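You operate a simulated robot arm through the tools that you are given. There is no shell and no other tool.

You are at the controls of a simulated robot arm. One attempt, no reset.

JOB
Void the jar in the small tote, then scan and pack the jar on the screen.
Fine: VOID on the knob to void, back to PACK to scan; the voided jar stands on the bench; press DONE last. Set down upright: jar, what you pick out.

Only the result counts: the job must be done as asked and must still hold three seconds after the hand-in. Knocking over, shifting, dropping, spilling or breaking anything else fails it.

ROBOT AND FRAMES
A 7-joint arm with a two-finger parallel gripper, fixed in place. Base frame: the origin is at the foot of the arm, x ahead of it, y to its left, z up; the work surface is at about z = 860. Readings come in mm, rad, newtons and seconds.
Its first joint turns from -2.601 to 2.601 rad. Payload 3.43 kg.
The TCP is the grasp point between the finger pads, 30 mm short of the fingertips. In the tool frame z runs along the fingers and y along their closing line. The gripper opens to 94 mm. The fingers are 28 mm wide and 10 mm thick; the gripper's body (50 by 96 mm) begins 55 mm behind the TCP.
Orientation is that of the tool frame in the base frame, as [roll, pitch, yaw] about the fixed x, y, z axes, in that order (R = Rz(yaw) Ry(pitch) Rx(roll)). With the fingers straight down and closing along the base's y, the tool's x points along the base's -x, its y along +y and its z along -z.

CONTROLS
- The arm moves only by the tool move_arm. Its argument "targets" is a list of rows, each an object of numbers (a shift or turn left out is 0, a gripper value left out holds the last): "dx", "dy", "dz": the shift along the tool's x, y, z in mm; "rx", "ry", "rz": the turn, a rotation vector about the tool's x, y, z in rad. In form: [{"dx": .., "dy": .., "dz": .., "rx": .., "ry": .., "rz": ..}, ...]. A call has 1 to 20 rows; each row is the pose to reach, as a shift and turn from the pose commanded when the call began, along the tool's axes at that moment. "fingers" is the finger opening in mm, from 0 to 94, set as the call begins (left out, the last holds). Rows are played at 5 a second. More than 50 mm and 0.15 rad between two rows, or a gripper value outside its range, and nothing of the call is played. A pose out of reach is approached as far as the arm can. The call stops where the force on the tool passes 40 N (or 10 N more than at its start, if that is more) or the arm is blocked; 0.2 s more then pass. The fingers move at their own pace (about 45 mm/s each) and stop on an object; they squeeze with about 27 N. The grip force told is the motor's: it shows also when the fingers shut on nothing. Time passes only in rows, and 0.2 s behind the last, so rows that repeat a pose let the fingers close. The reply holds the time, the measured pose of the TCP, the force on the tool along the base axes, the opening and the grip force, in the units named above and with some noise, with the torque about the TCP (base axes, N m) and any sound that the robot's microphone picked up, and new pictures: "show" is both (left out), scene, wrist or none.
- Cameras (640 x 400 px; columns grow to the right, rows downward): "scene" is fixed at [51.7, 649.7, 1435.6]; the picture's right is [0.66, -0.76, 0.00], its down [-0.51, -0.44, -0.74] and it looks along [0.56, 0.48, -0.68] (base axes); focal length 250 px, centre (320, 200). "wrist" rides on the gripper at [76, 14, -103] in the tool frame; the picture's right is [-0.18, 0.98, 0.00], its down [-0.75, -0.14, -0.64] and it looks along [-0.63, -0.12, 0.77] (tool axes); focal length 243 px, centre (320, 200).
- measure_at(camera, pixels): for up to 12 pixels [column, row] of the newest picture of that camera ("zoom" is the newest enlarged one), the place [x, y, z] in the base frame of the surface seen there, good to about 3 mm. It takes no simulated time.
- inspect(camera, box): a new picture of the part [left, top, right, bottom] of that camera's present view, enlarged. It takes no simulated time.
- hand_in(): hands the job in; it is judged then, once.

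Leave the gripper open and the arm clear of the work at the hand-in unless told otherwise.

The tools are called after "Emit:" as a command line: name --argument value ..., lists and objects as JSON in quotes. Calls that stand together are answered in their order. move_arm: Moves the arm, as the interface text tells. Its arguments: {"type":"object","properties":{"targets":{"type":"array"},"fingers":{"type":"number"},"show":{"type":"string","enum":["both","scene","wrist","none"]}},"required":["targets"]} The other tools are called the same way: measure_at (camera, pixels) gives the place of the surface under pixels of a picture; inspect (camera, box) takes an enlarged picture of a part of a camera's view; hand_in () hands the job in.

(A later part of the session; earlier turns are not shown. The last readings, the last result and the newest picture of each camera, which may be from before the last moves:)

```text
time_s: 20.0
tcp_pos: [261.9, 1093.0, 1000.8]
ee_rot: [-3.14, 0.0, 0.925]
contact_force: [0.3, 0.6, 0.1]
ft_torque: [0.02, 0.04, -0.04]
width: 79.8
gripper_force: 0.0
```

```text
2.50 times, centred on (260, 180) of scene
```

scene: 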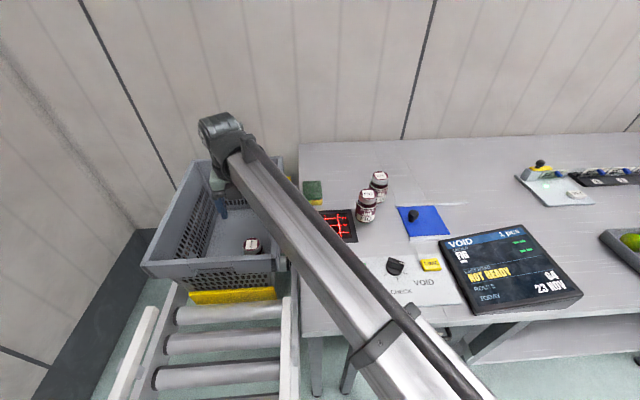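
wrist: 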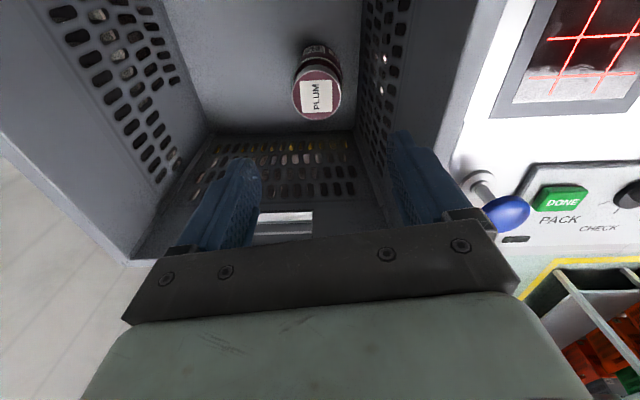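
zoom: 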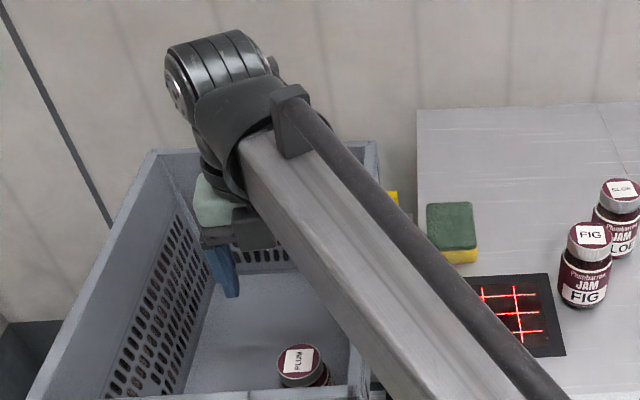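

I'll measure points along the beam's left lower edge, its ridge and the wrist housing in this zoom.

Emit:
measure_at --camera "zoom" --pixels '[[250, 180], [285, 235], [320, 290], [355, 345], [262, 165], [300, 215], [345, 285], [280, 160], [330, 225], [235, 195], [215, 165], [240, 235]]'

Emit:
measure_at --camera "zoom" --pixels '[[180, 70], [230, 50], [195, 130], [210, 190], [215, 215], [225, 265], [232, 180], [240, 150], [205, 155], [300, 110], [225, 130], [270, 240]]'

```text
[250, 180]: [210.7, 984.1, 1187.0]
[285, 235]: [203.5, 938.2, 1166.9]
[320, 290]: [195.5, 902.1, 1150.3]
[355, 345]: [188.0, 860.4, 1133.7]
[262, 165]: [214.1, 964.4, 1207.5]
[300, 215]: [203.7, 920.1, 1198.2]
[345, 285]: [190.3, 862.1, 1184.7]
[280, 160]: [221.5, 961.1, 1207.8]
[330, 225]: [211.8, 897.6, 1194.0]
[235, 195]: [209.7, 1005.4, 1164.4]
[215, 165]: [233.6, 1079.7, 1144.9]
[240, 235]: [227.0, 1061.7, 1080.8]
```

```text
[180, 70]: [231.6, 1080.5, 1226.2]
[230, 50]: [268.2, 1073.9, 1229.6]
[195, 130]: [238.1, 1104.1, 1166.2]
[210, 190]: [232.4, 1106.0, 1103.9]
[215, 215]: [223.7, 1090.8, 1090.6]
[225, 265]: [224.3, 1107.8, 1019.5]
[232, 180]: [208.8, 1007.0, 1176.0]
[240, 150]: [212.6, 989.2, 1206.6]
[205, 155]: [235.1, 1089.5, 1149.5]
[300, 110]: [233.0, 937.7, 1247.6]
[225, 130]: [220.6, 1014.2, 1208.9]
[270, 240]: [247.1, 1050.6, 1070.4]
```

The beam underside is about z≈1147 near the rim. Dropping about 154 mm for a lid grasp leaves roughly 35–60 mm over the rim. I'll descend to z≈890 first, with a small centring correction.

Emit:
move_arm --targets '[{"dx": 0.4, "dy": -1.8, "dz": 15}, {"dx": 0.4, "dy": -1.8, "dz": 33}, {"dx": 0.4, "dy": -1.8, "dz": 52}, {"dx": 0.4, "dy": -1.8, "dz": 71}, {"dx": 0.4, "dy": -1.8, "dz": 90}, {"dx": 0.4, "dy": -1.8, "dz": 110}, {"dx": 0.4, "dy": -1.8, "dz": 110}]'

```text
time_s: 21.6
tcp_pos: [258.6, 1097.4, 892.7]
ee_rot: [-3.139, 0.001, 0.924]
contact_force: [-0.3, -0.1, -0.1]
ft_torque: [-0.02, 0.01, -0.01]
width: 79.9
gripper_force: 0.1
```

scene: 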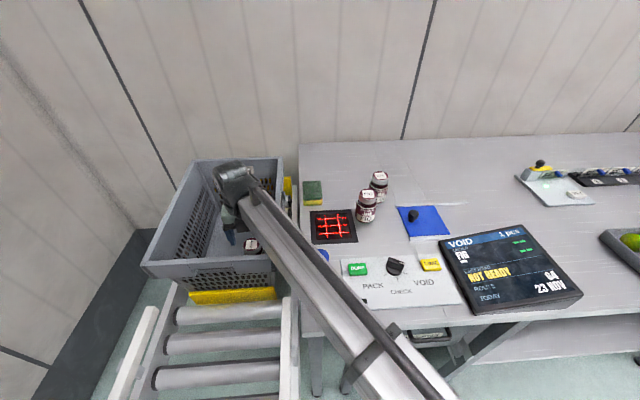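
wrist: 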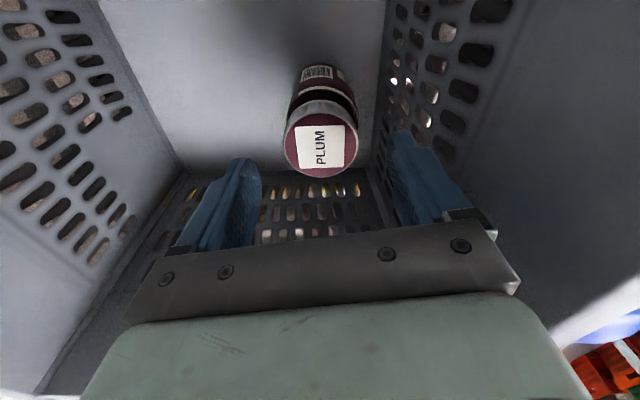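

The descent is clean so far. I'll check beam clearance over the rim and the lid position relative to the fingers.

Emit:
inspect --camera "scene" --box '[205, 150, 305, 270]'

Emit:
measure_at --camera "wrist" --pixels '[[321, 145], [286, 142], [356, 140], [320, 117], [322, 173], [321, 145], [240, 165], [405, 140], [385, 150], [375, 100]]'

```text
3.33 times, centred on (255, 210) of scene
```

zoom: 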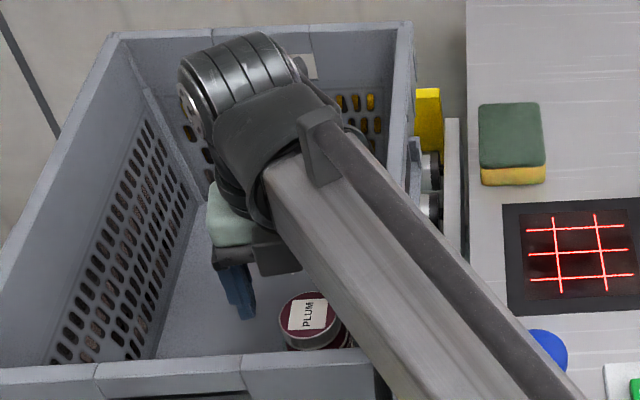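

```text
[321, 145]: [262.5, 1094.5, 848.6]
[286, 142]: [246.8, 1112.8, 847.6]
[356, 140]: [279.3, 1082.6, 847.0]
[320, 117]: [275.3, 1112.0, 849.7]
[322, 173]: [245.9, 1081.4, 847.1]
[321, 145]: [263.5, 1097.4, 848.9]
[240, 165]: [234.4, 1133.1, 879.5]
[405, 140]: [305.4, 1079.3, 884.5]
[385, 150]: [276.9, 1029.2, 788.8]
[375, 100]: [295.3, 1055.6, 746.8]
```

The lid is well centred between the fingers. I'll measure the beam's lower-left edge close to the rim.

Emit:
measure_at --camera "zoom" --pixels '[[275, 225], [300, 260], [325, 298], [350, 335], [375, 372], [260, 215], [250, 190], [300, 215], [360, 300], [290, 262], [265, 270], [232, 250]]'

```text
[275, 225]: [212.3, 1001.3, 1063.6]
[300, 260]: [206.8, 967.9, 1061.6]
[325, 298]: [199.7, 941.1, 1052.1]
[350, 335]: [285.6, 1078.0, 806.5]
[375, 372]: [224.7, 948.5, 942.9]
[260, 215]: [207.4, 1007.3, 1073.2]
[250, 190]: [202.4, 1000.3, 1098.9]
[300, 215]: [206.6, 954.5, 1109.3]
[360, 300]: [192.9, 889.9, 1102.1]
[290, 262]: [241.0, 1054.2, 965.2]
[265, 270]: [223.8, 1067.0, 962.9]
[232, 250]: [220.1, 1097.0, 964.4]
```

The beam clears the rim by about 95 mm now and about 55 mm at grasp depth. I'll descend 44 mm to the lid.

Emit:
move_arm --targets '[{"dy": 1.0, "dz": 12}, {"dy": 1.0, "dz": 24}, {"dy": 1.0, "dz": 35}, {"dy": 1.0, "dz": 44.5}, {"dy": 1.0, "dz": 44.5}]'

```text
time_s: 22.8
tcp_pos: [260.6, 1096.4, 846.2]
ee_rot: [-3.141, 0.0, 0.925]
contact_force: [0.7, -0.2, 0.5]
ft_torque: [-0.02, -0.02, 0.02]
width: 80.0
gripper_force: 0.1
```

scene: 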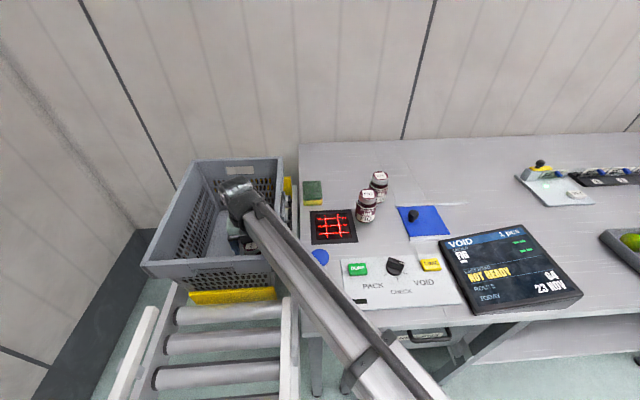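
wrist: 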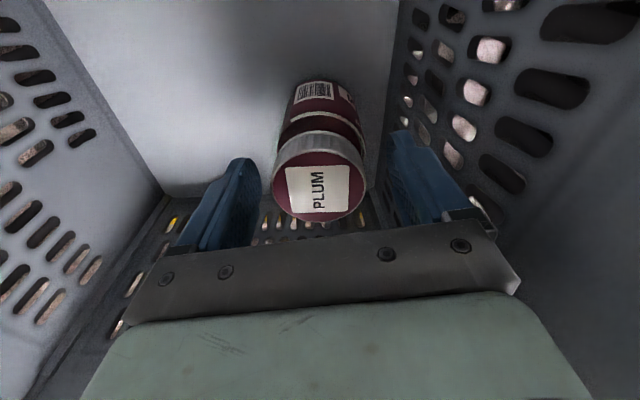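

The lid is centred between the fingers. I'll close now.

Emit:
move_arm --targets '[{"dz": 0}, {"dz": 0}, {"dz": 0}, {"dz": 0}, {"dz": 0}]' --fingers 0

```text
time_s: 24.0
tcp_pos: [259.6, 1096.6, 846.6]
ee_rot: [-3.139, -0.001, 0.926]
contact_force: [-0.5, -0.3, 1.7]
ft_torque: [-0.03, 0.05, 0.02]
width: 54.4
gripper_force: 27.1
```

scene: 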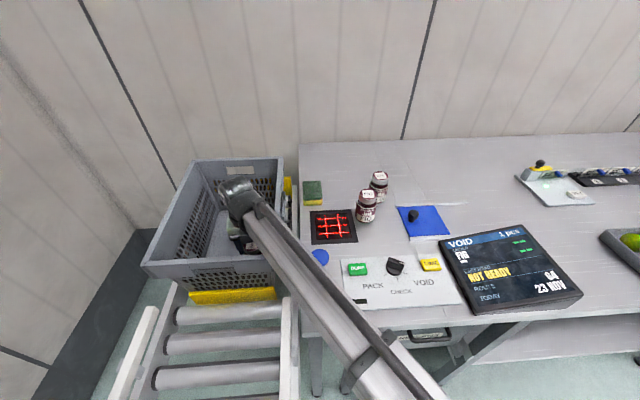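
wrist: 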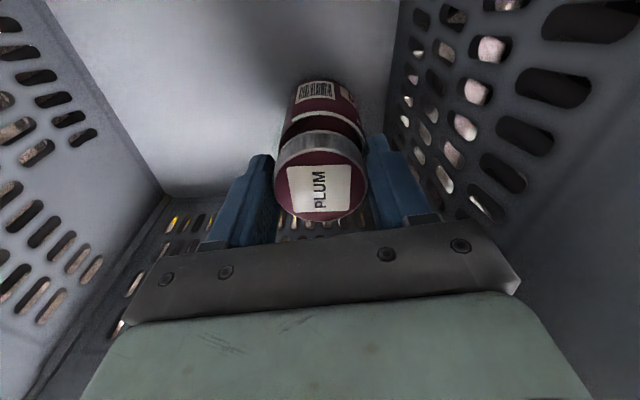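

The lid is held at 54.4 mm with 27 N. I'll lift gently at first, then straight up to z≈1100 so the jar bottom clears the rim.

Emit:
move_arm --targets '[{"dz": -5}, {"dz": -15}, {"dz": -30}, {"dz": -50}, {"dz": -75}, {"dz": -100}, {"dz": -130}, {"dz": -160}, {"dz": -190}, {"dz": -220}, {"dz": -245}, {"dz": -256}, {"dz": -256}]'

```text
time_s: 26.8
tcp_pos: [260.9, 1095.5, 1102.9]
ee_rot: [-3.14, -0.001, 0.925]
contact_force: [0.3, -0.1, -3.4]
ft_torque: [0.0, 0.0, -0.02]
width: 49.8
gripper_force: 27.3
```

scene: 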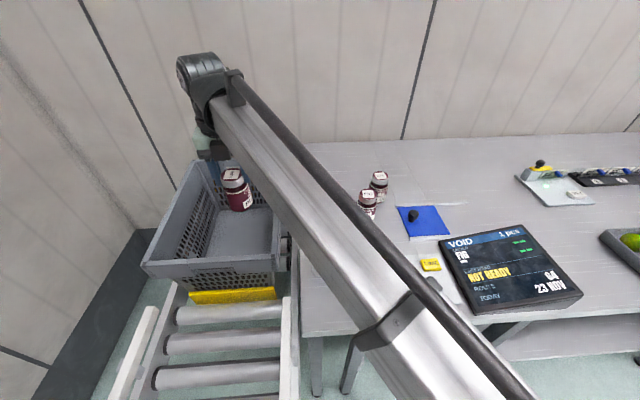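
wrist: 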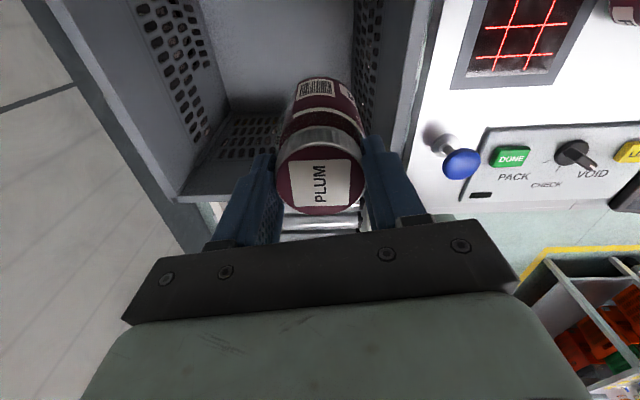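

The jar is out of the tote, weighing about 3.4 N. The width changed from 54.4 to 49.8 mm, so I'll check how the lid sits in the fingers.

Emit:
inspect --camera "wrist" --box '[230, 60, 410, 240]'

Emit:
measure_at --camera "wrist" --pixels '[[318, 180], [285, 175], [355, 172], [318, 155], [320, 208], [318, 90], [305, 92], [330, 92], [318, 140]]'

Emit:
inspect --camera "scene" --box '[190, 120, 290, 240]'

```text
2.22 times, centred on (320, 150) of wrist
```

zoom: 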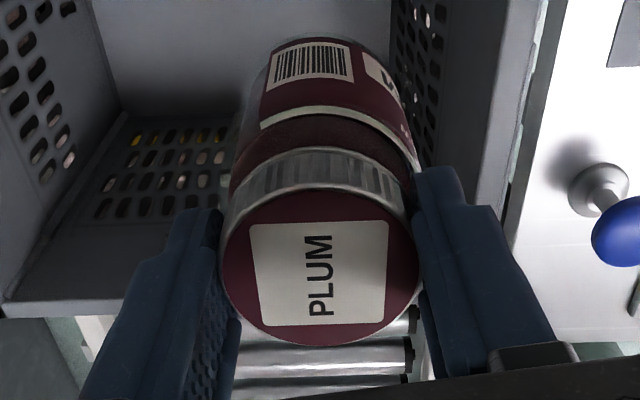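

```text
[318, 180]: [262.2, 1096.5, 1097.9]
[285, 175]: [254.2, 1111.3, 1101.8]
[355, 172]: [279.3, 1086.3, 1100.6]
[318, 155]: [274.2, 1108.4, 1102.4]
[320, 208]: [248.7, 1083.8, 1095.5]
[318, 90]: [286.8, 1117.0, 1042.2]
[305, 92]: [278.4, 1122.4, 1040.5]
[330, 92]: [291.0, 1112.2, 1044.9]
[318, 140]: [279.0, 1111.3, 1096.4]
```

```text
3.33 times, centred on (240, 180) of scene
```

zoom: 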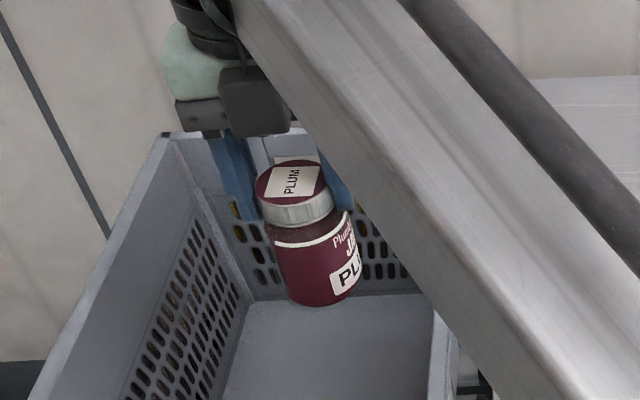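

The jar hangs slightly tilted, held by the lid, and its barcode is on the tool +x side. Next I'll carry it at z≈1103 to above the scanner (458, 949), turning half of the ~188° yaw on the way.

Emit:
move_arm --targets '[{"dy": 7, "rz": 0.05}, {"dy": 20, "rz": 0.14}, {"dy": 34, "rz": 0.23}, {"dy": 48, "rz": 0.32}, {"dy": 62, "rz": 0.41}, {"dy": 76, "rz": 0.5}, {"dy": 90, "rz": 0.59}, {"dy": 104, "rz": 0.68}, {"dy": 118, "rz": 0.77}, {"dy": 132, "rz": 0.86}, {"dy": 146, "rz": 0.95}, {"dy": 160, "rz": 1.04}, {"dy": 174, "rz": 1.13}, {"dy": 188, "rz": 1.22}, {"dy": 202, "rz": 1.31}, {"dy": 216, "rz": 1.4}, {"dy": 230, "rz": 1.5}, {"dx": 1, "dy": 240, "rz": 1.58}, {"dx": 1.5, "dy": 245.6, "rz": 1.64}]'

```text
time_s: 30.8
tcp_pos: [458.7, 947.7, 1102.7]
ee_rot: [3.141, 0.001, -0.719]
contact_force: [-0.1, -0.1, -3.5]
ft_torque: [-0.04, -0.01, 0.0]
width: 49.9
gripper_force: 26.8
```

scene: 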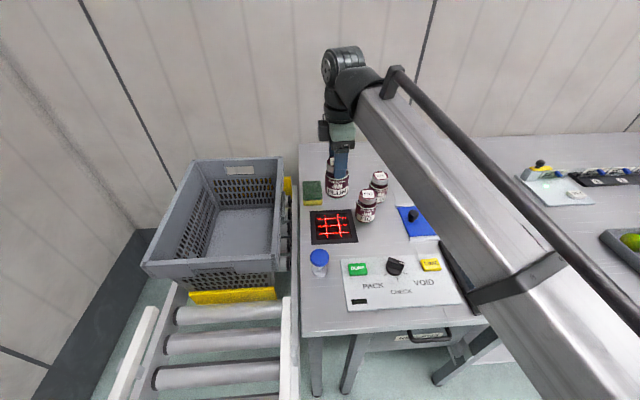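
wrist: 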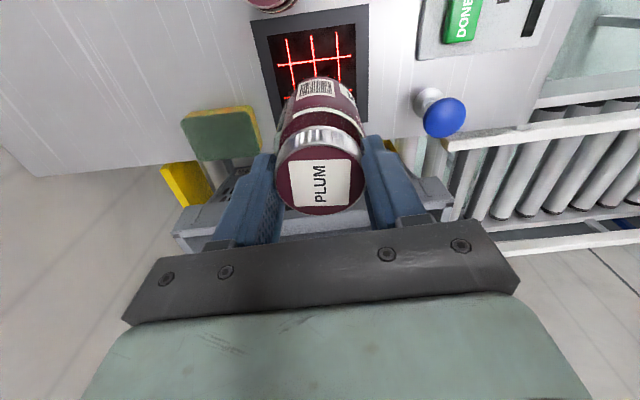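

The jar is above the scanner. I'll finish the yaw (tool x inward, barcode facing the robot side) and lower so the jar bottom sits about 50 mm over the glass, watching for a read.

Emit:
move_arm --targets '[{"dz": 5, "rz": 0.09}, {"dz": 10, "rz": 0.18}, {"dz": 15, "rz": 0.27}, {"dz": 20, "rz": 0.36}, {"dz": 25, "rz": 0.45}, {"dz": 30, "rz": 0.54}, {"dz": 35, "rz": 0.63}, {"dz": 40, "rz": 0.72}, {"dz": 45, "rz": 0.81}, {"dz": 50, "rz": 0.9}, {"dz": 55, "rz": 0.99}, {"dz": 60, "rz": 1.08}, {"dz": 65, "rz": 1.17}, {"dz": 70, "rz": 1.26}, {"dz": 75, "rz": 1.35}, {"dz": 80, "rz": 1.44}, {"dz": 85, "rz": 1.53}, {"dz": 90, "rz": 1.6}, {"dz": 93, "rz": 1.637}]'

```text
time_s: 34.8
tcp_pos: [457.5, 948.9, 1009.8]
ee_rot: [3.14, 0.001, -2.356]
contact_force: [-0.2, -0.1, -3.4]
ft_torque: [-0.01, 0.03, 0.0]
width: 49.6
gripper_force: 26.7
```

scene: 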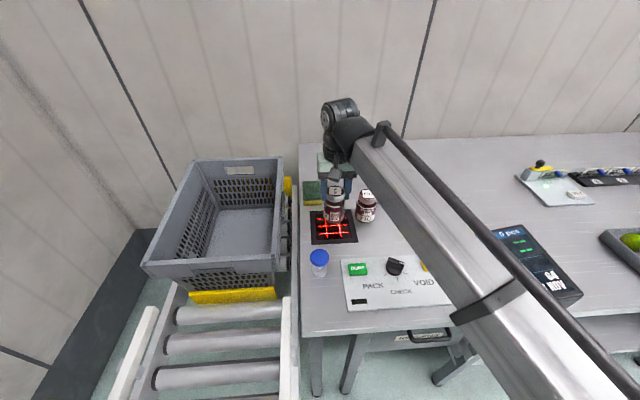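
wrist: 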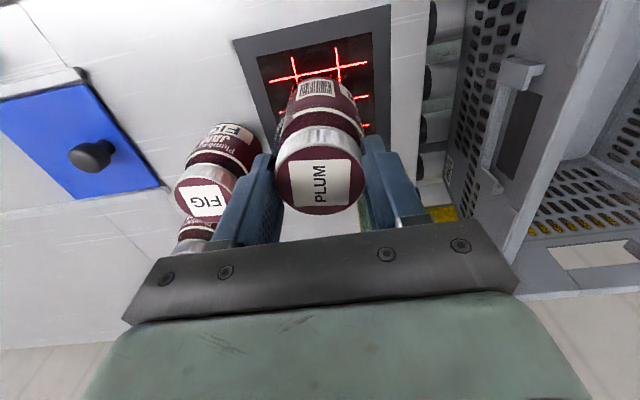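

No sound came, but the header's count seems to have changed. I'll enlarge the screen.

Emit:
inspect --camera "scene" --box '[460, 215, 600, 310]'

Emit:
inspect --camera "scene" --box '[300, 160, 400, 250]'

```text
4.21 times, centred on (530, 262) of scene
```

zoom: 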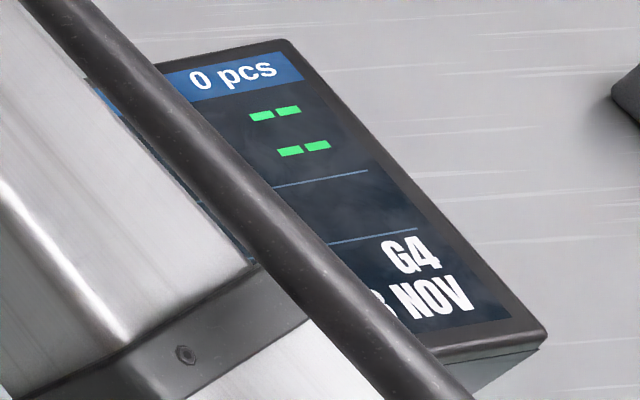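

```text
4.44 times, centred on (350, 205) of scene
```

zoom: 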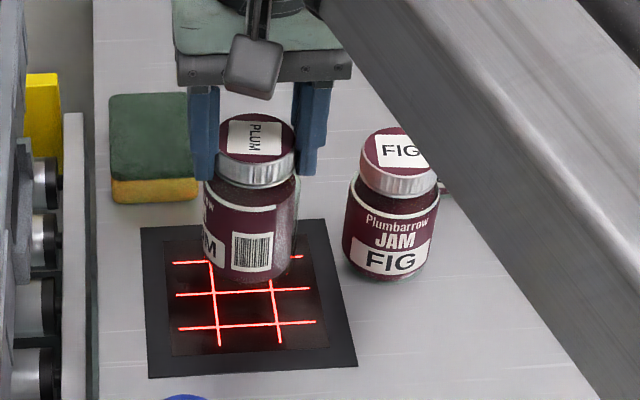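

The count shows pieces in the tote (now 0). There was no read with the jar upright, so the barcode likely has to face the glass. I'd rather hold the jar by its body for that, so I'll raise it and carry it to a free bench spot at (516, 799) to re-grip.

Emit:
move_arm --targets '[{"dz": -20}, {"dz": -45}, {"dz": -68}, {"dx": 8, "dy": -18, "dz": -68}, {"dx": 16, "dy": -37, "dz": -68}, {"dx": 24, "dy": -55, "dz": -68}, {"dx": 32, "dy": -74, "dz": -68}, {"dx": 40.5, "dy": -92, "dz": -68}, {"dx": 49, "dy": -110.5, "dz": -68}, {"dx": 57, "dy": -129, "dz": -68}, {"dx": 64.7, "dy": -147.4, "dz": -68}, {"dx": 64.7, "dy": -147.4, "dz": -50}, {"dx": 64.7, "dy": -147.4, "dz": -30}, {"dx": 64.7, "dy": -147.4, "dz": -10}, {"dx": 64.7, "dy": -147.4, "dz": 10}, {"dx": 64.7, "dy": -147.4, "dz": 25}, {"dx": 64.7, "dy": -147.4, "dz": 25}]'

```text
time_s: 38.4
tcp_pos: [516.7, 799.7, 984.5]
ee_rot: [3.139, 0.0, -2.355]
contact_force: [-0.5, 0.3, -3.7]
ft_torque: [0.02, 0.0, -0.02]
width: 49.7
gripper_force: 26.7
```

scene: 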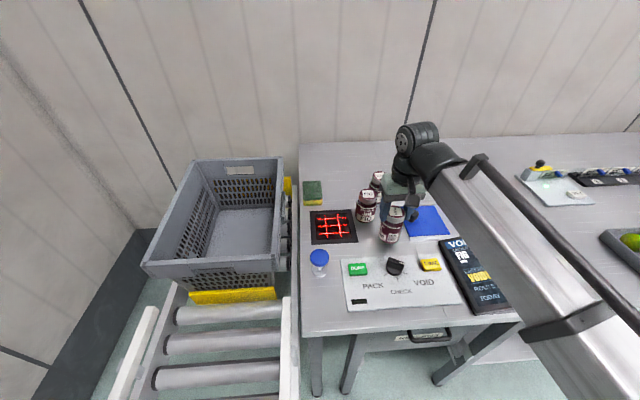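
wrist: 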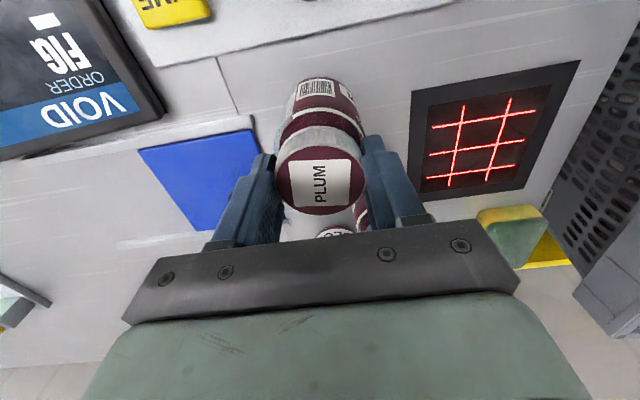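

The jar is above the free spot. I'll check the visible screen portion, the jar's tilt and the free space around it.

Emit:
inspect --camera "scene" --box '[350, 160, 530, 310]'

Emit:
measure_at --camera "wrist" --pixels '[[318, 180], [318, 155], [320, 206], [286, 175], [354, 172], [300, 92], [318, 92], [335, 92], [310, 78], [318, 85], [360, 200]]'

```text
2.67 times, centred on (440, 235) of scene
```

zoom: 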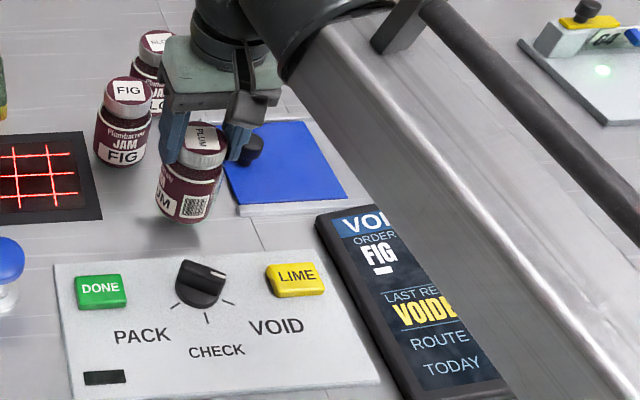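

```text
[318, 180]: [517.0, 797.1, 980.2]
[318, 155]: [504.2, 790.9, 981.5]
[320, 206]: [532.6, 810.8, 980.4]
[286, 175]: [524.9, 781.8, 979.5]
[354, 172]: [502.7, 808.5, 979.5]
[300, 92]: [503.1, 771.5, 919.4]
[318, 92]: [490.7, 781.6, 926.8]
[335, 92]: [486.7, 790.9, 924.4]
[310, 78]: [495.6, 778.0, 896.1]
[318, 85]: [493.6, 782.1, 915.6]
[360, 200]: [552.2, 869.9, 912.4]
```

LAST READ now shows "VOIDE…", so PLUM was read over the scanner while upright. I'll set it down here. The lid top is at z≈980 and stands at ≈961, so I'll lower about 17 mm first.

Emit:
move_arm --targets '[{"dz": 5}, {"dz": 10}, {"dz": 14}, {"dz": 17}, {"dz": 17}]'

```text
time_s: 39.6
tcp_pos: [516.3, 800.6, 967.2]
ee_rot: [3.14, 0.001, -2.355]
contact_force: [-0.3, -0.8, -3.7]
ft_torque: [0.01, 0.02, 0.0]
width: 49.7
gripper_force: 27.5
```

scene: 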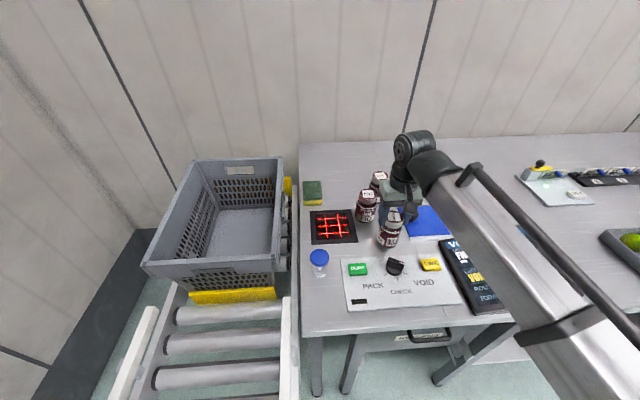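
wrist: 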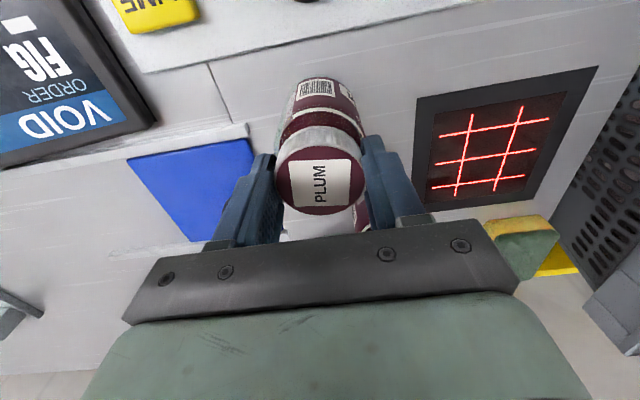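

There's no contact yet (force still just the jar's weight). I'll lower in 1 mm steps.

Emit:
move_arm --targets '[{"dz": 1}, {"dz": 2}, {"dz": 3}, {"dz": 3}]' --show "none"

```text
time_s: 40.6
tcp_pos: [516.3, 799.1, 965.2]
ee_rot: [3.141, 0.003, -2.353]
contact_force: [-2.2, -0.7, 16.8]
ft_torque: [0.31, -0.14, 0.01]
width: 50.0
gripper_force: 27.4
```

Contact reached, about 17 N upward. I'll ease up 1 mm and open the fingers.

Emit:
move_arm --targets '[{"dz": -1}, {"dz": -1}, {"dz": -1}, {"dz": -1}, {"dz": -1}]' --fingers 80

```text
time_s: 41.8
tcp_pos: [516.7, 799.9, 965.8]
ee_rot: [3.14, 0.001, -2.352]
contact_force: [0.3, 0.2, -0.4]
ft_torque: [-0.01, 0.01, -0.01]
width: 79.8
gripper_force: 0.0
```

scene: 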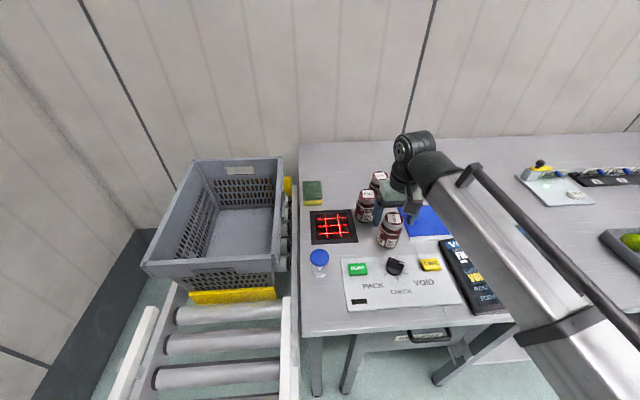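
wrist: 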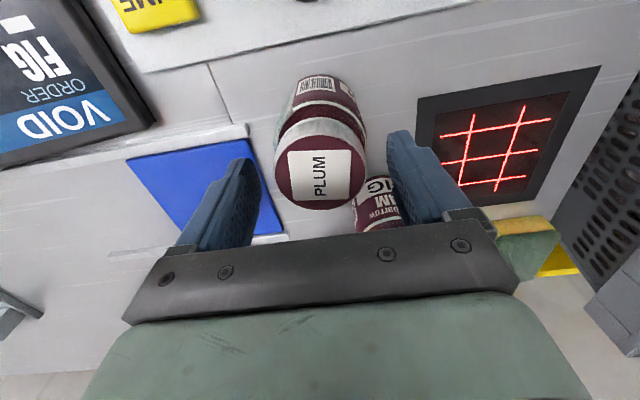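

PLUM stands on the bench, released. I'll rise straight up and re-read the screen.

Emit:
move_arm --targets '[{"dz": -10}, {"dz": -25}, {"dz": -45}, {"dz": -70}, {"dz": -100}, {"dz": -130}, {"dz": -135}]'

```text
time_s: 43.4
tcp_pos: [515.8, 799.1, 1100.9]
ee_rot: [3.14, 0.0, -2.352]
contact_force: [0.4, -0.7, 0.1]
ft_torque: [0.03, -0.02, 0.0]
width: 80.0
gripper_force: 0.0
```

scene: 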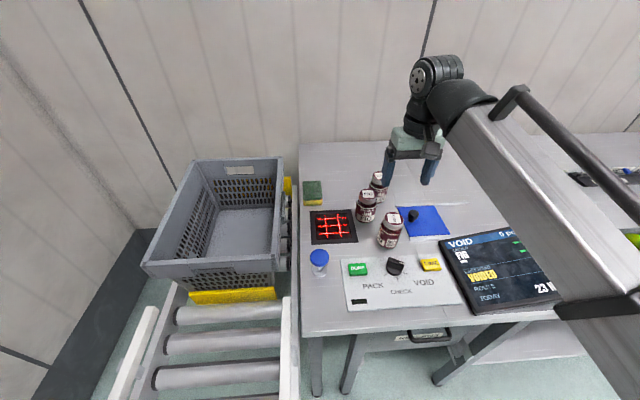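
wrist: 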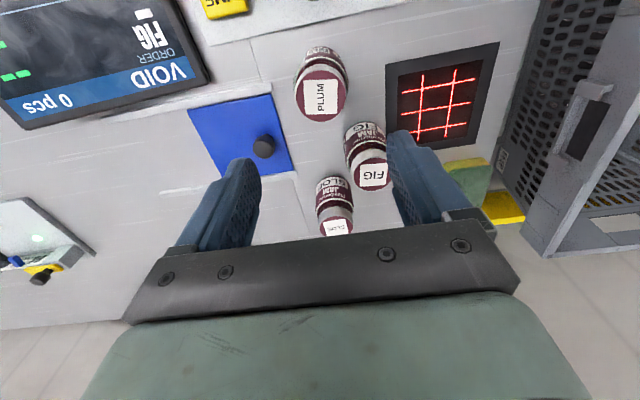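

Emit:
inspect --camera "scene" --box '[430, 220, 580, 314]'

Emit:
inspect --camera "scene" --box '[340, 165, 460, 255]'

Emit:
measure_at --camera "scene" --pixels '[[390, 219], [389, 244], [368, 193], [379, 174], [395, 264], [360, 215], [388, 250]]'

```text
4.26 times, centred on (505, 267) of scene
```

zoom: 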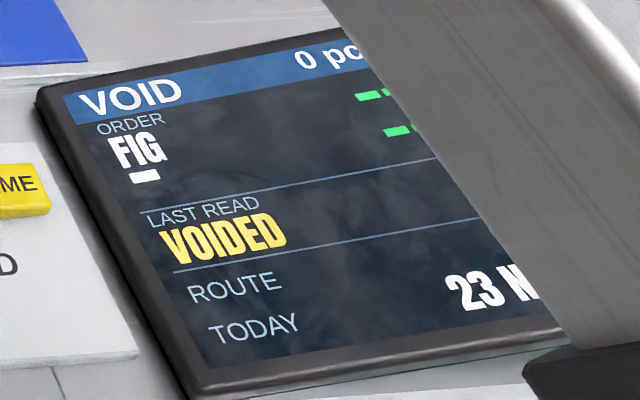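

```text
4.44 times, centred on (400, 210) of scene
```

zoom: 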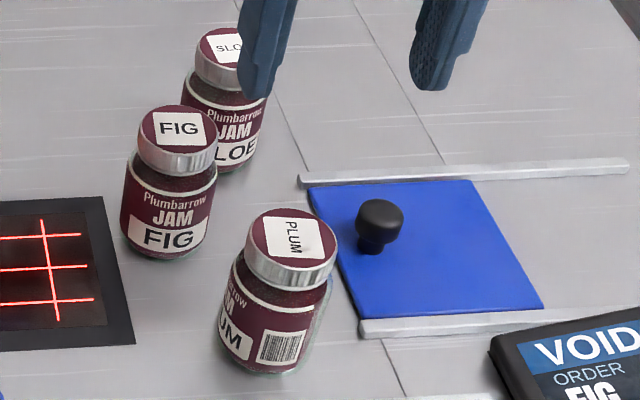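

```text
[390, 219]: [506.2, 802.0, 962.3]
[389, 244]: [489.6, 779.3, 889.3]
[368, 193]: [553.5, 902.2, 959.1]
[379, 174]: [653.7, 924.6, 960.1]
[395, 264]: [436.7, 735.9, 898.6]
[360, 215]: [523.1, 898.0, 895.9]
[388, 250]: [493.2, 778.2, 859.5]
```

Confirmed: "VOIDED", 0 pcs, and PLUM stands upright. Now I'll turn the knob back to PACK. I'll move over it (refined centre 442.7, 738.8), yaw to match the handle at VOID and come down to z≈1000.

Emit:
move_arm --targets '[{"dx": 9.5, "dy": 0.9, "rz": -0.104}, {"dx": 19, "dy": 1.9, "rz": -0.209}, {"dx": 28.4, "dy": 2.8, "rz": -0.313}, {"dx": 37.8, "dy": 3.8, "rz": -0.417}, {"dx": 47.3, "dy": 4.7, "rz": -0.521}, {"dx": 56.8, "dy": 5.6, "rz": -0.626}, {"dx": 66.2, "dy": 6.6, "rz": -0.73}, {"dx": 75.7, "dy": 7.5, "rz": -0.834}, {"dx": 85, "dy": 8.5, "rz": -0.939}, {"dx": 94.6, "dy": 9.4, "rz": -1.043}, {"dx": 94.6, "dy": 9.4, "dz": 25, "rz": -1.043}, {"dx": 94.6, "dy": 9.4, "dz": 50, "rz": -1.043}, {"dx": 94.6, "dy": 9.4, "dz": 75, "rz": -1.043}, {"dx": 94.6, "dy": 9.4, "dz": 100, "rz": -1.043}, {"dx": 94.6, "dy": 9.4, "dz": 100, "rz": -1.043}]' --fingers 40

```text
time_s: 46.6
tcp_pos: [442.2, 736.8, 998.9]
ee_rot: [3.14, 0.003, -1.31]
contact_force: [0.8, -0.1, 0.6]
ft_torque: [0.0, 0.01, -0.01]
width: 40.2
gripper_force: 0.1
```

scene: 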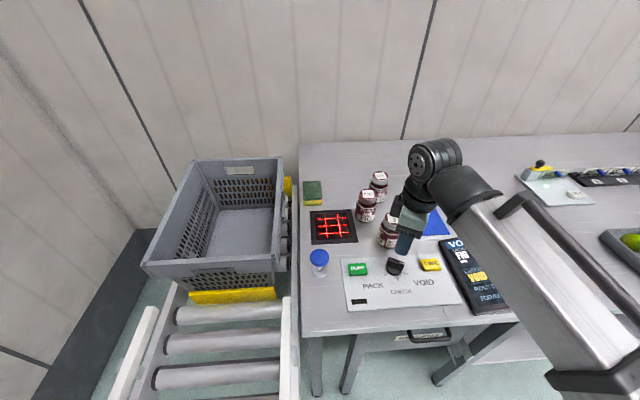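
wrist: 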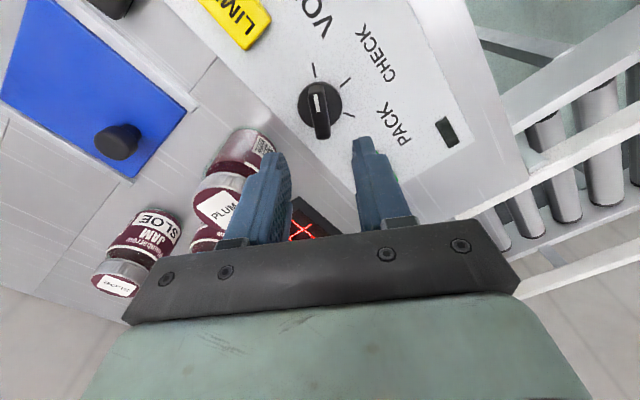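

The handle is aligned with the fingers. I'll descend around it to z≈915.

Emit:
move_arm --targets '[{"dx": -0.8, "dz": 20}, {"dx": -0.8, "dz": 40}, {"dx": -0.8, "dz": 60}, {"dx": -0.8, "dz": 75}, {"dx": -0.8, "dz": 84}, {"dx": -0.8, "dz": 84}]' --show "wrist"

Emit:
move_arm --targets '[{"dz": 0}, {"dz": 0}, {"dz": 0}, {"dz": 0}]' --fingers 0 --show "wrist"

```text
time_s: 48.0
tcp_pos: [442.4, 739.5, 916.1]
ee_rot: [3.14, 0.002, -1.309]
contact_force: [-0.7, 0.8, 0.1]
ft_torque: [-0.05, -0.03, -0.03]
width: 40.3
gripper_force: 0.0
```

wrist: 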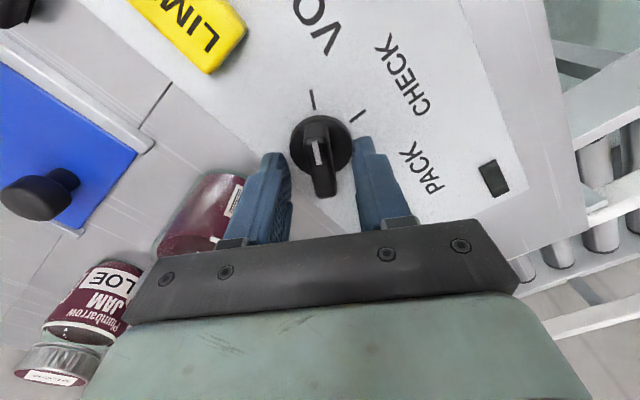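

```text
time_s: 49.0
tcp_pos: [441.3, 739.7, 917.1]
ee_rot: [3.14, 0.002, -1.308]
contact_force: [-8.5, -3.1, -3.0]
ft_torque: [0.08, 0.01, -0.04]
width: 13.9
gripper_force: 44.9
```

wrist: 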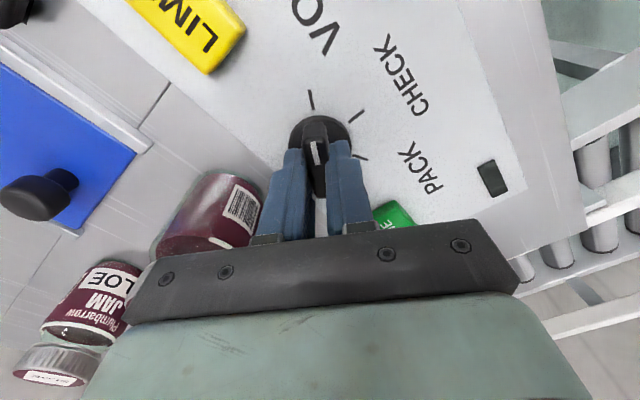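

The handle is gripped at 13.9 mm. I'll turn back clockwise: 60° to CHECK first.

Emit:
move_arm --targets '[{"rz": 0.12}, {"rz": 0.24}, {"rz": 0.36}, {"rz": 0.48}, {"rz": 0.6}, {"rz": 0.72}, {"rz": 0.84}, {"rz": 0.95}, {"rz": 1.047}, {"rz": 1.047}]' --show "wrist"

```text
time_s: 51.2
tcp_pos: [442.4, 740.3, 917.0]
ee_rot: [-3.141, 0.0, -2.358]
contact_force: [-7.5, -8.3, 4.5]
ft_torque: [0.63, -0.78, 0.01]
width: 13.8
gripper_force: 45.4
```

wrist: 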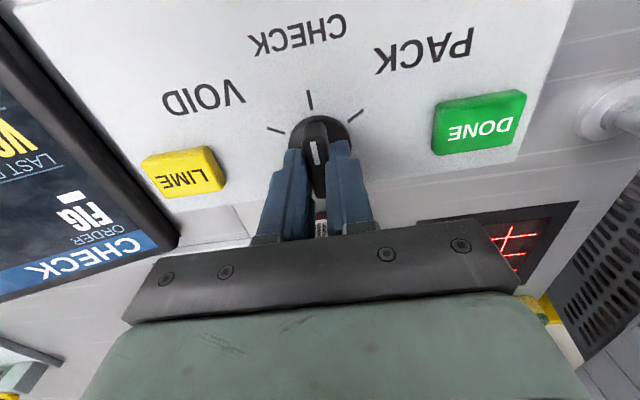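

CHECK is reached. A small torque shows, so I'll make sure the gripper isn't touching PLUM before continuing.

Emit:
inspect --camera "scene" --box '[345, 180, 445, 280]'

Emit:
inspect --camera "wrist" --box '[240, 100, 400, 250]'

```text
4.00 times, centred on (395, 230) of scene
```

zoom: 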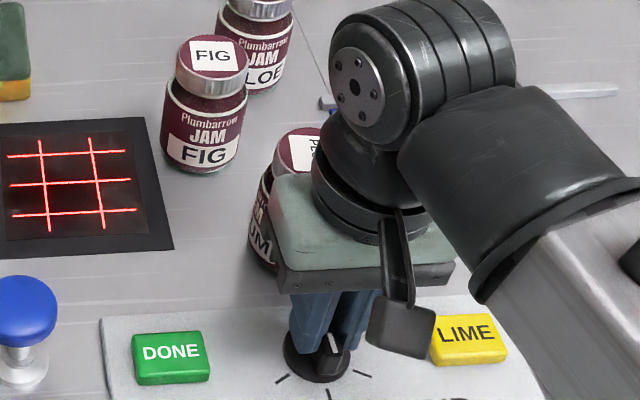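

```text
2.67 times, centred on (320, 175) of wrist
```

zoom: 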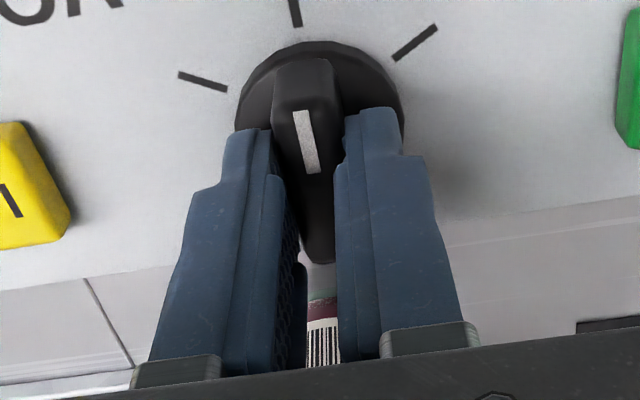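

PLUM looks clear of the gripper. I'll turn the remaining 60° to PACK.

Emit:
move_arm --targets '[{"rz": 0.12}, {"rz": 0.24}, {"rz": 0.36}, {"rz": 0.48}, {"rz": 0.6}, {"rz": 0.72}, {"rz": 0.84}, {"rz": 0.95}, {"rz": 1.047}, {"rz": 1.047}]' --show "wrist"

```text
time_s: 53.4
tcp_pos: [442.9, 738.0, 916.1]
ee_rot: [3.141, -0.002, 2.877]
contact_force: [-5.8, -16.3, 3.6]
ft_torque: [-0.7, -1.09, 0.09]
width: 14.0
gripper_force: 44.6
```

wrist: 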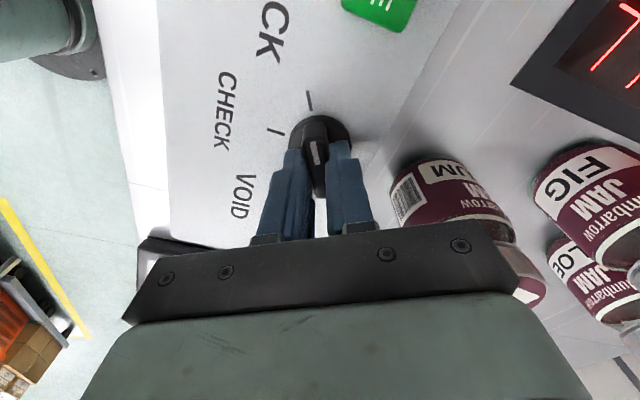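

The mark points to PACK. I'll release and rise straight up.

Emit:
move_arm --targets '[{"dz": 0}, {"dz": 0}, {"dz": 0}, {"dz": 0}, {"dz": -20}, {"dz": -45}, {"dz": -80}, {"dz": -120}, {"dz": -160}, {"dz": -190}]' --fingers 40

```text
time_s: 55.6
tcp_pos: [444.9, 739.0, 1105.4]
ee_rot: [3.141, -0.001, 2.881]
contact_force: [0.3, 1.3, 0.3]
ft_torque: [0.01, 0.0, -0.02]
width: 40.2
gripper_force: 0.1
```

scene: 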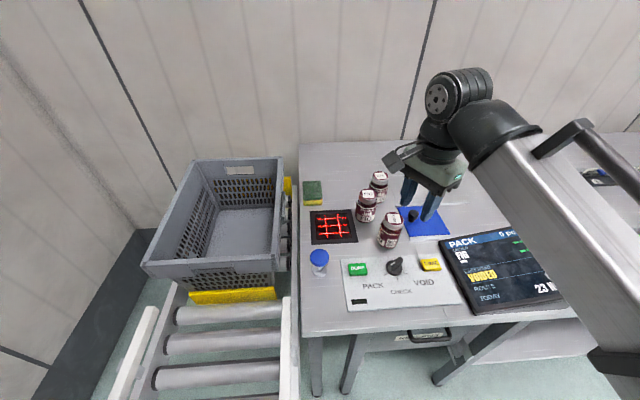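
wrist: 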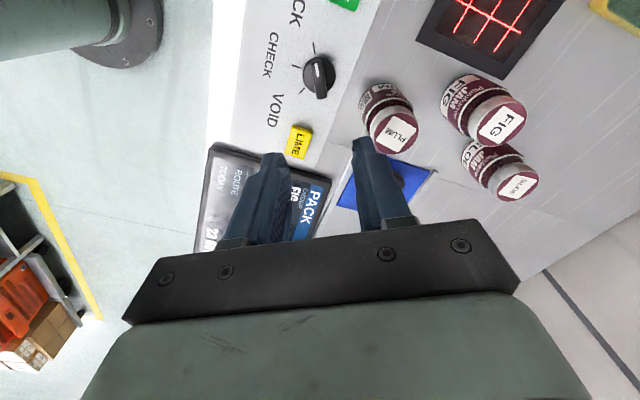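

The mode reads PACK again. Now for FIG: I'll measure the FIG, SLOE and PLUM lids in the current views.

Emit:
measure_at --camera "wrist" --pixels '[[501, 122], [478, 120], [525, 118], [498, 100], [505, 143], [501, 122], [519, 186], [392, 135], [392, 115], [395, 153], [370, 136], [416, 132]]'

Emit:
inspect --camera "wrist" --box '[420, 60, 580, 210]'

Emit:
inspect --camera "scene" --box '[345, 160, 425, 255]'

Emit:
inspect --camera "scene" --box '[430, 220, 580, 314]'

```text
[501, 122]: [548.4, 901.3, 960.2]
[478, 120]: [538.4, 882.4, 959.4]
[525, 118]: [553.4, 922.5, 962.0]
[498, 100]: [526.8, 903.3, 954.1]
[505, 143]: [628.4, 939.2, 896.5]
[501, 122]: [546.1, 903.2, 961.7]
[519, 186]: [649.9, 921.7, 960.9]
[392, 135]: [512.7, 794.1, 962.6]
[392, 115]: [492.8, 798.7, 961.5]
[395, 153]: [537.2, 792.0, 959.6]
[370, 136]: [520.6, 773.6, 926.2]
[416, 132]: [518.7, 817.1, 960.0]
```

```text
2.67 times, centred on (500, 135) of wrist
```

zoom: 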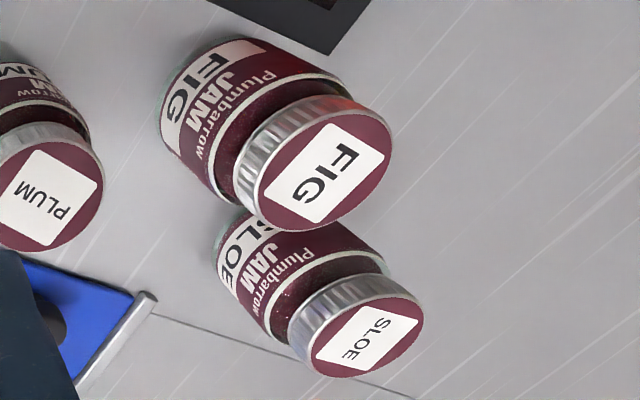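

```text
4.21 times, centred on (385, 208) of scene
```

zoom: 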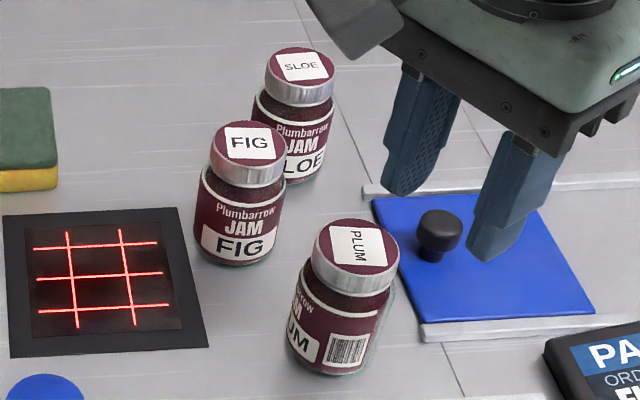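

```text
4.26 times, centred on (505, 267) of scene
```

zoom: 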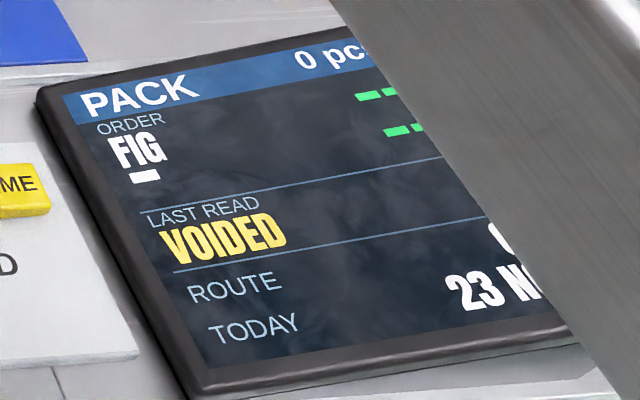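

FIG's lid is at about (547, 901, 961). I'll move above it at z≈1105 with tool x inward (yaw −135°) and the fingers at 80 mm.

Emit:
move_arm --targets '[{"dx": -5.8, "dy": 18.3, "rz": -0.105}, {"dx": -11.5, "dy": 36.6, "rz": -0.21}, {"dx": -17.3, "dy": 55, "rz": -0.314}, {"dx": -23, "dy": 73, "rz": -0.42}, {"dx": -28.8, "dy": 91.5, "rz": -0.524}, {"dx": -34.6, "dy": 110, "rz": -0.63}, {"dx": -40.4, "dy": 128, "rz": -0.733}, {"dx": -46, "dy": 146.4, "rz": -0.84}, {"dx": -52, "dy": 164.7, "rz": -0.942}, {"dx": -57.7, "dy": 183, "rz": -1.047}, {"dx": -57.7, "dy": 183, "rz": -1.047}]' --fingers 80

```text
time_s: 58.0
tcp_pos: [548.1, 903.9, 1106.1]
ee_rot: [3.14, -0.002, -2.355]
contact_force: [0.7, 0.2, 0.1]
ft_torque: [-0.02, 0.0, 0.01]
width: 79.9
gripper_force: 0.1
```

scene: 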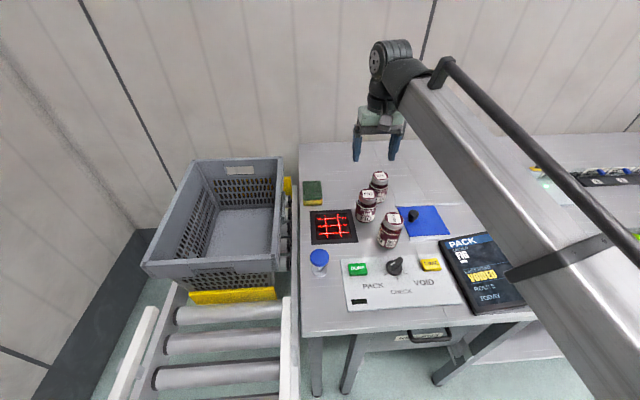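
wrist: 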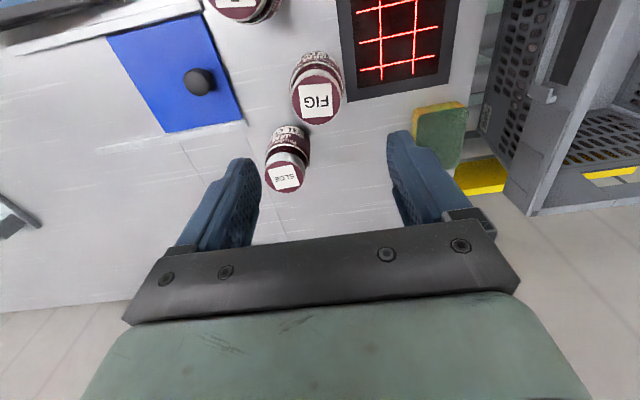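

I'm above FIG. I'll measure its lid edges in the wrist view for accurate centring.

Emit:
inspect --camera "wrist" --box '[256, 40, 376, 200]'

Emit:
measure_at --camera "wrist" --pixels '[[317, 100], [294, 99], [339, 98], [316, 82], [317, 118], [317, 100], [300, 88], [334, 112], [285, 177], [270, 176], [300, 176]]'

```text
2.50 times, centred on (316, 120) of wrist
```

zoom: 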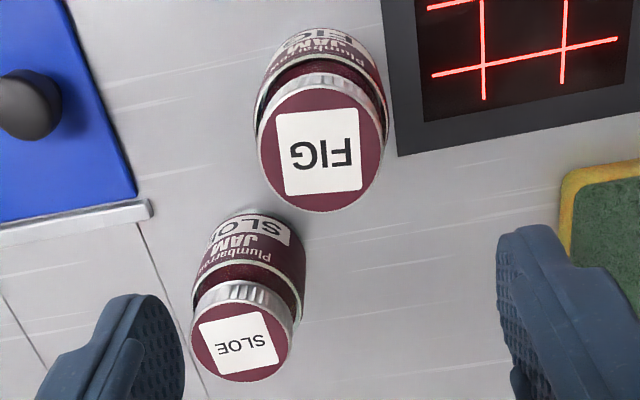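

```text
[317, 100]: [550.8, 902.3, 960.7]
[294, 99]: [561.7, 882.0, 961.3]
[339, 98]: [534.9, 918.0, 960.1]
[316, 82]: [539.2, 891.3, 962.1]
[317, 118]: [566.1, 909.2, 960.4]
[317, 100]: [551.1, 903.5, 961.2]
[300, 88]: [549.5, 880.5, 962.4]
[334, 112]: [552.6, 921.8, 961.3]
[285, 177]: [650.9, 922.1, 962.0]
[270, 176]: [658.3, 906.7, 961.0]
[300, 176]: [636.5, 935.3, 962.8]
```

FIG's centre is ≈ (550.7, 901.3), about 2.3 mm off along the closing line. I'll correct that and descend to z≈966, so the pads sit on the lid only.

Emit:
move_arm --targets '[{"dy": -2.3, "dz": 20}, {"dy": -2.3, "dz": 45}, {"dy": -2.3, "dz": 70}, {"dy": -2.3, "dz": 90}, {"dy": -2.3, "dz": 108}, {"dy": -2.3, "dz": 120}, {"dy": -2.3, "dz": 130}, {"dy": -2.3, "dz": 139.5}, {"dy": -2.3, "dz": 139.5}]'

```text
time_s: 60.0
tcp_pos: [546.5, 900.3, 965.8]
ee_rot: [3.141, 0.001, -2.357]
contact_force: [-0.1, 0.3, -0.1]
ft_torque: [0.02, 0.01, -0.01]
width: 80.0
gripper_force: 0.2
```

scene: 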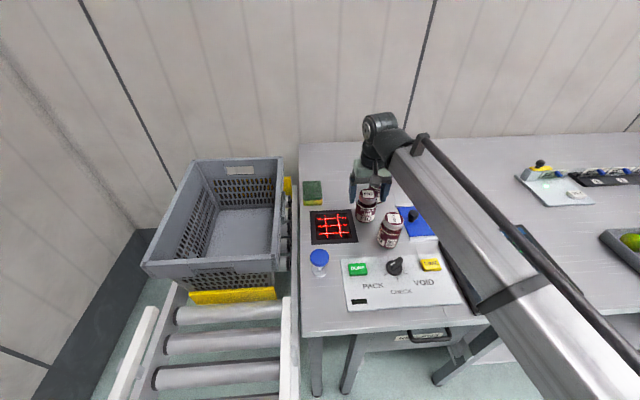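
wrist: 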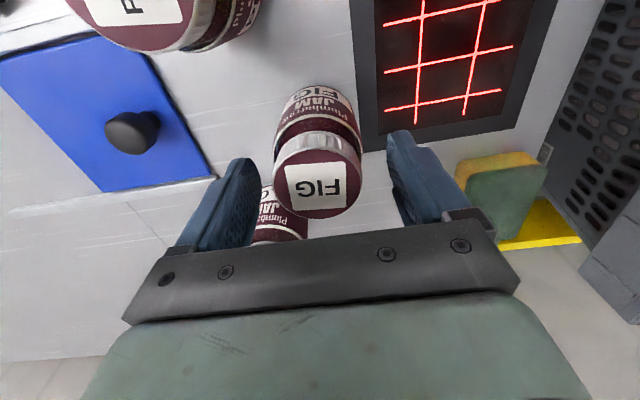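

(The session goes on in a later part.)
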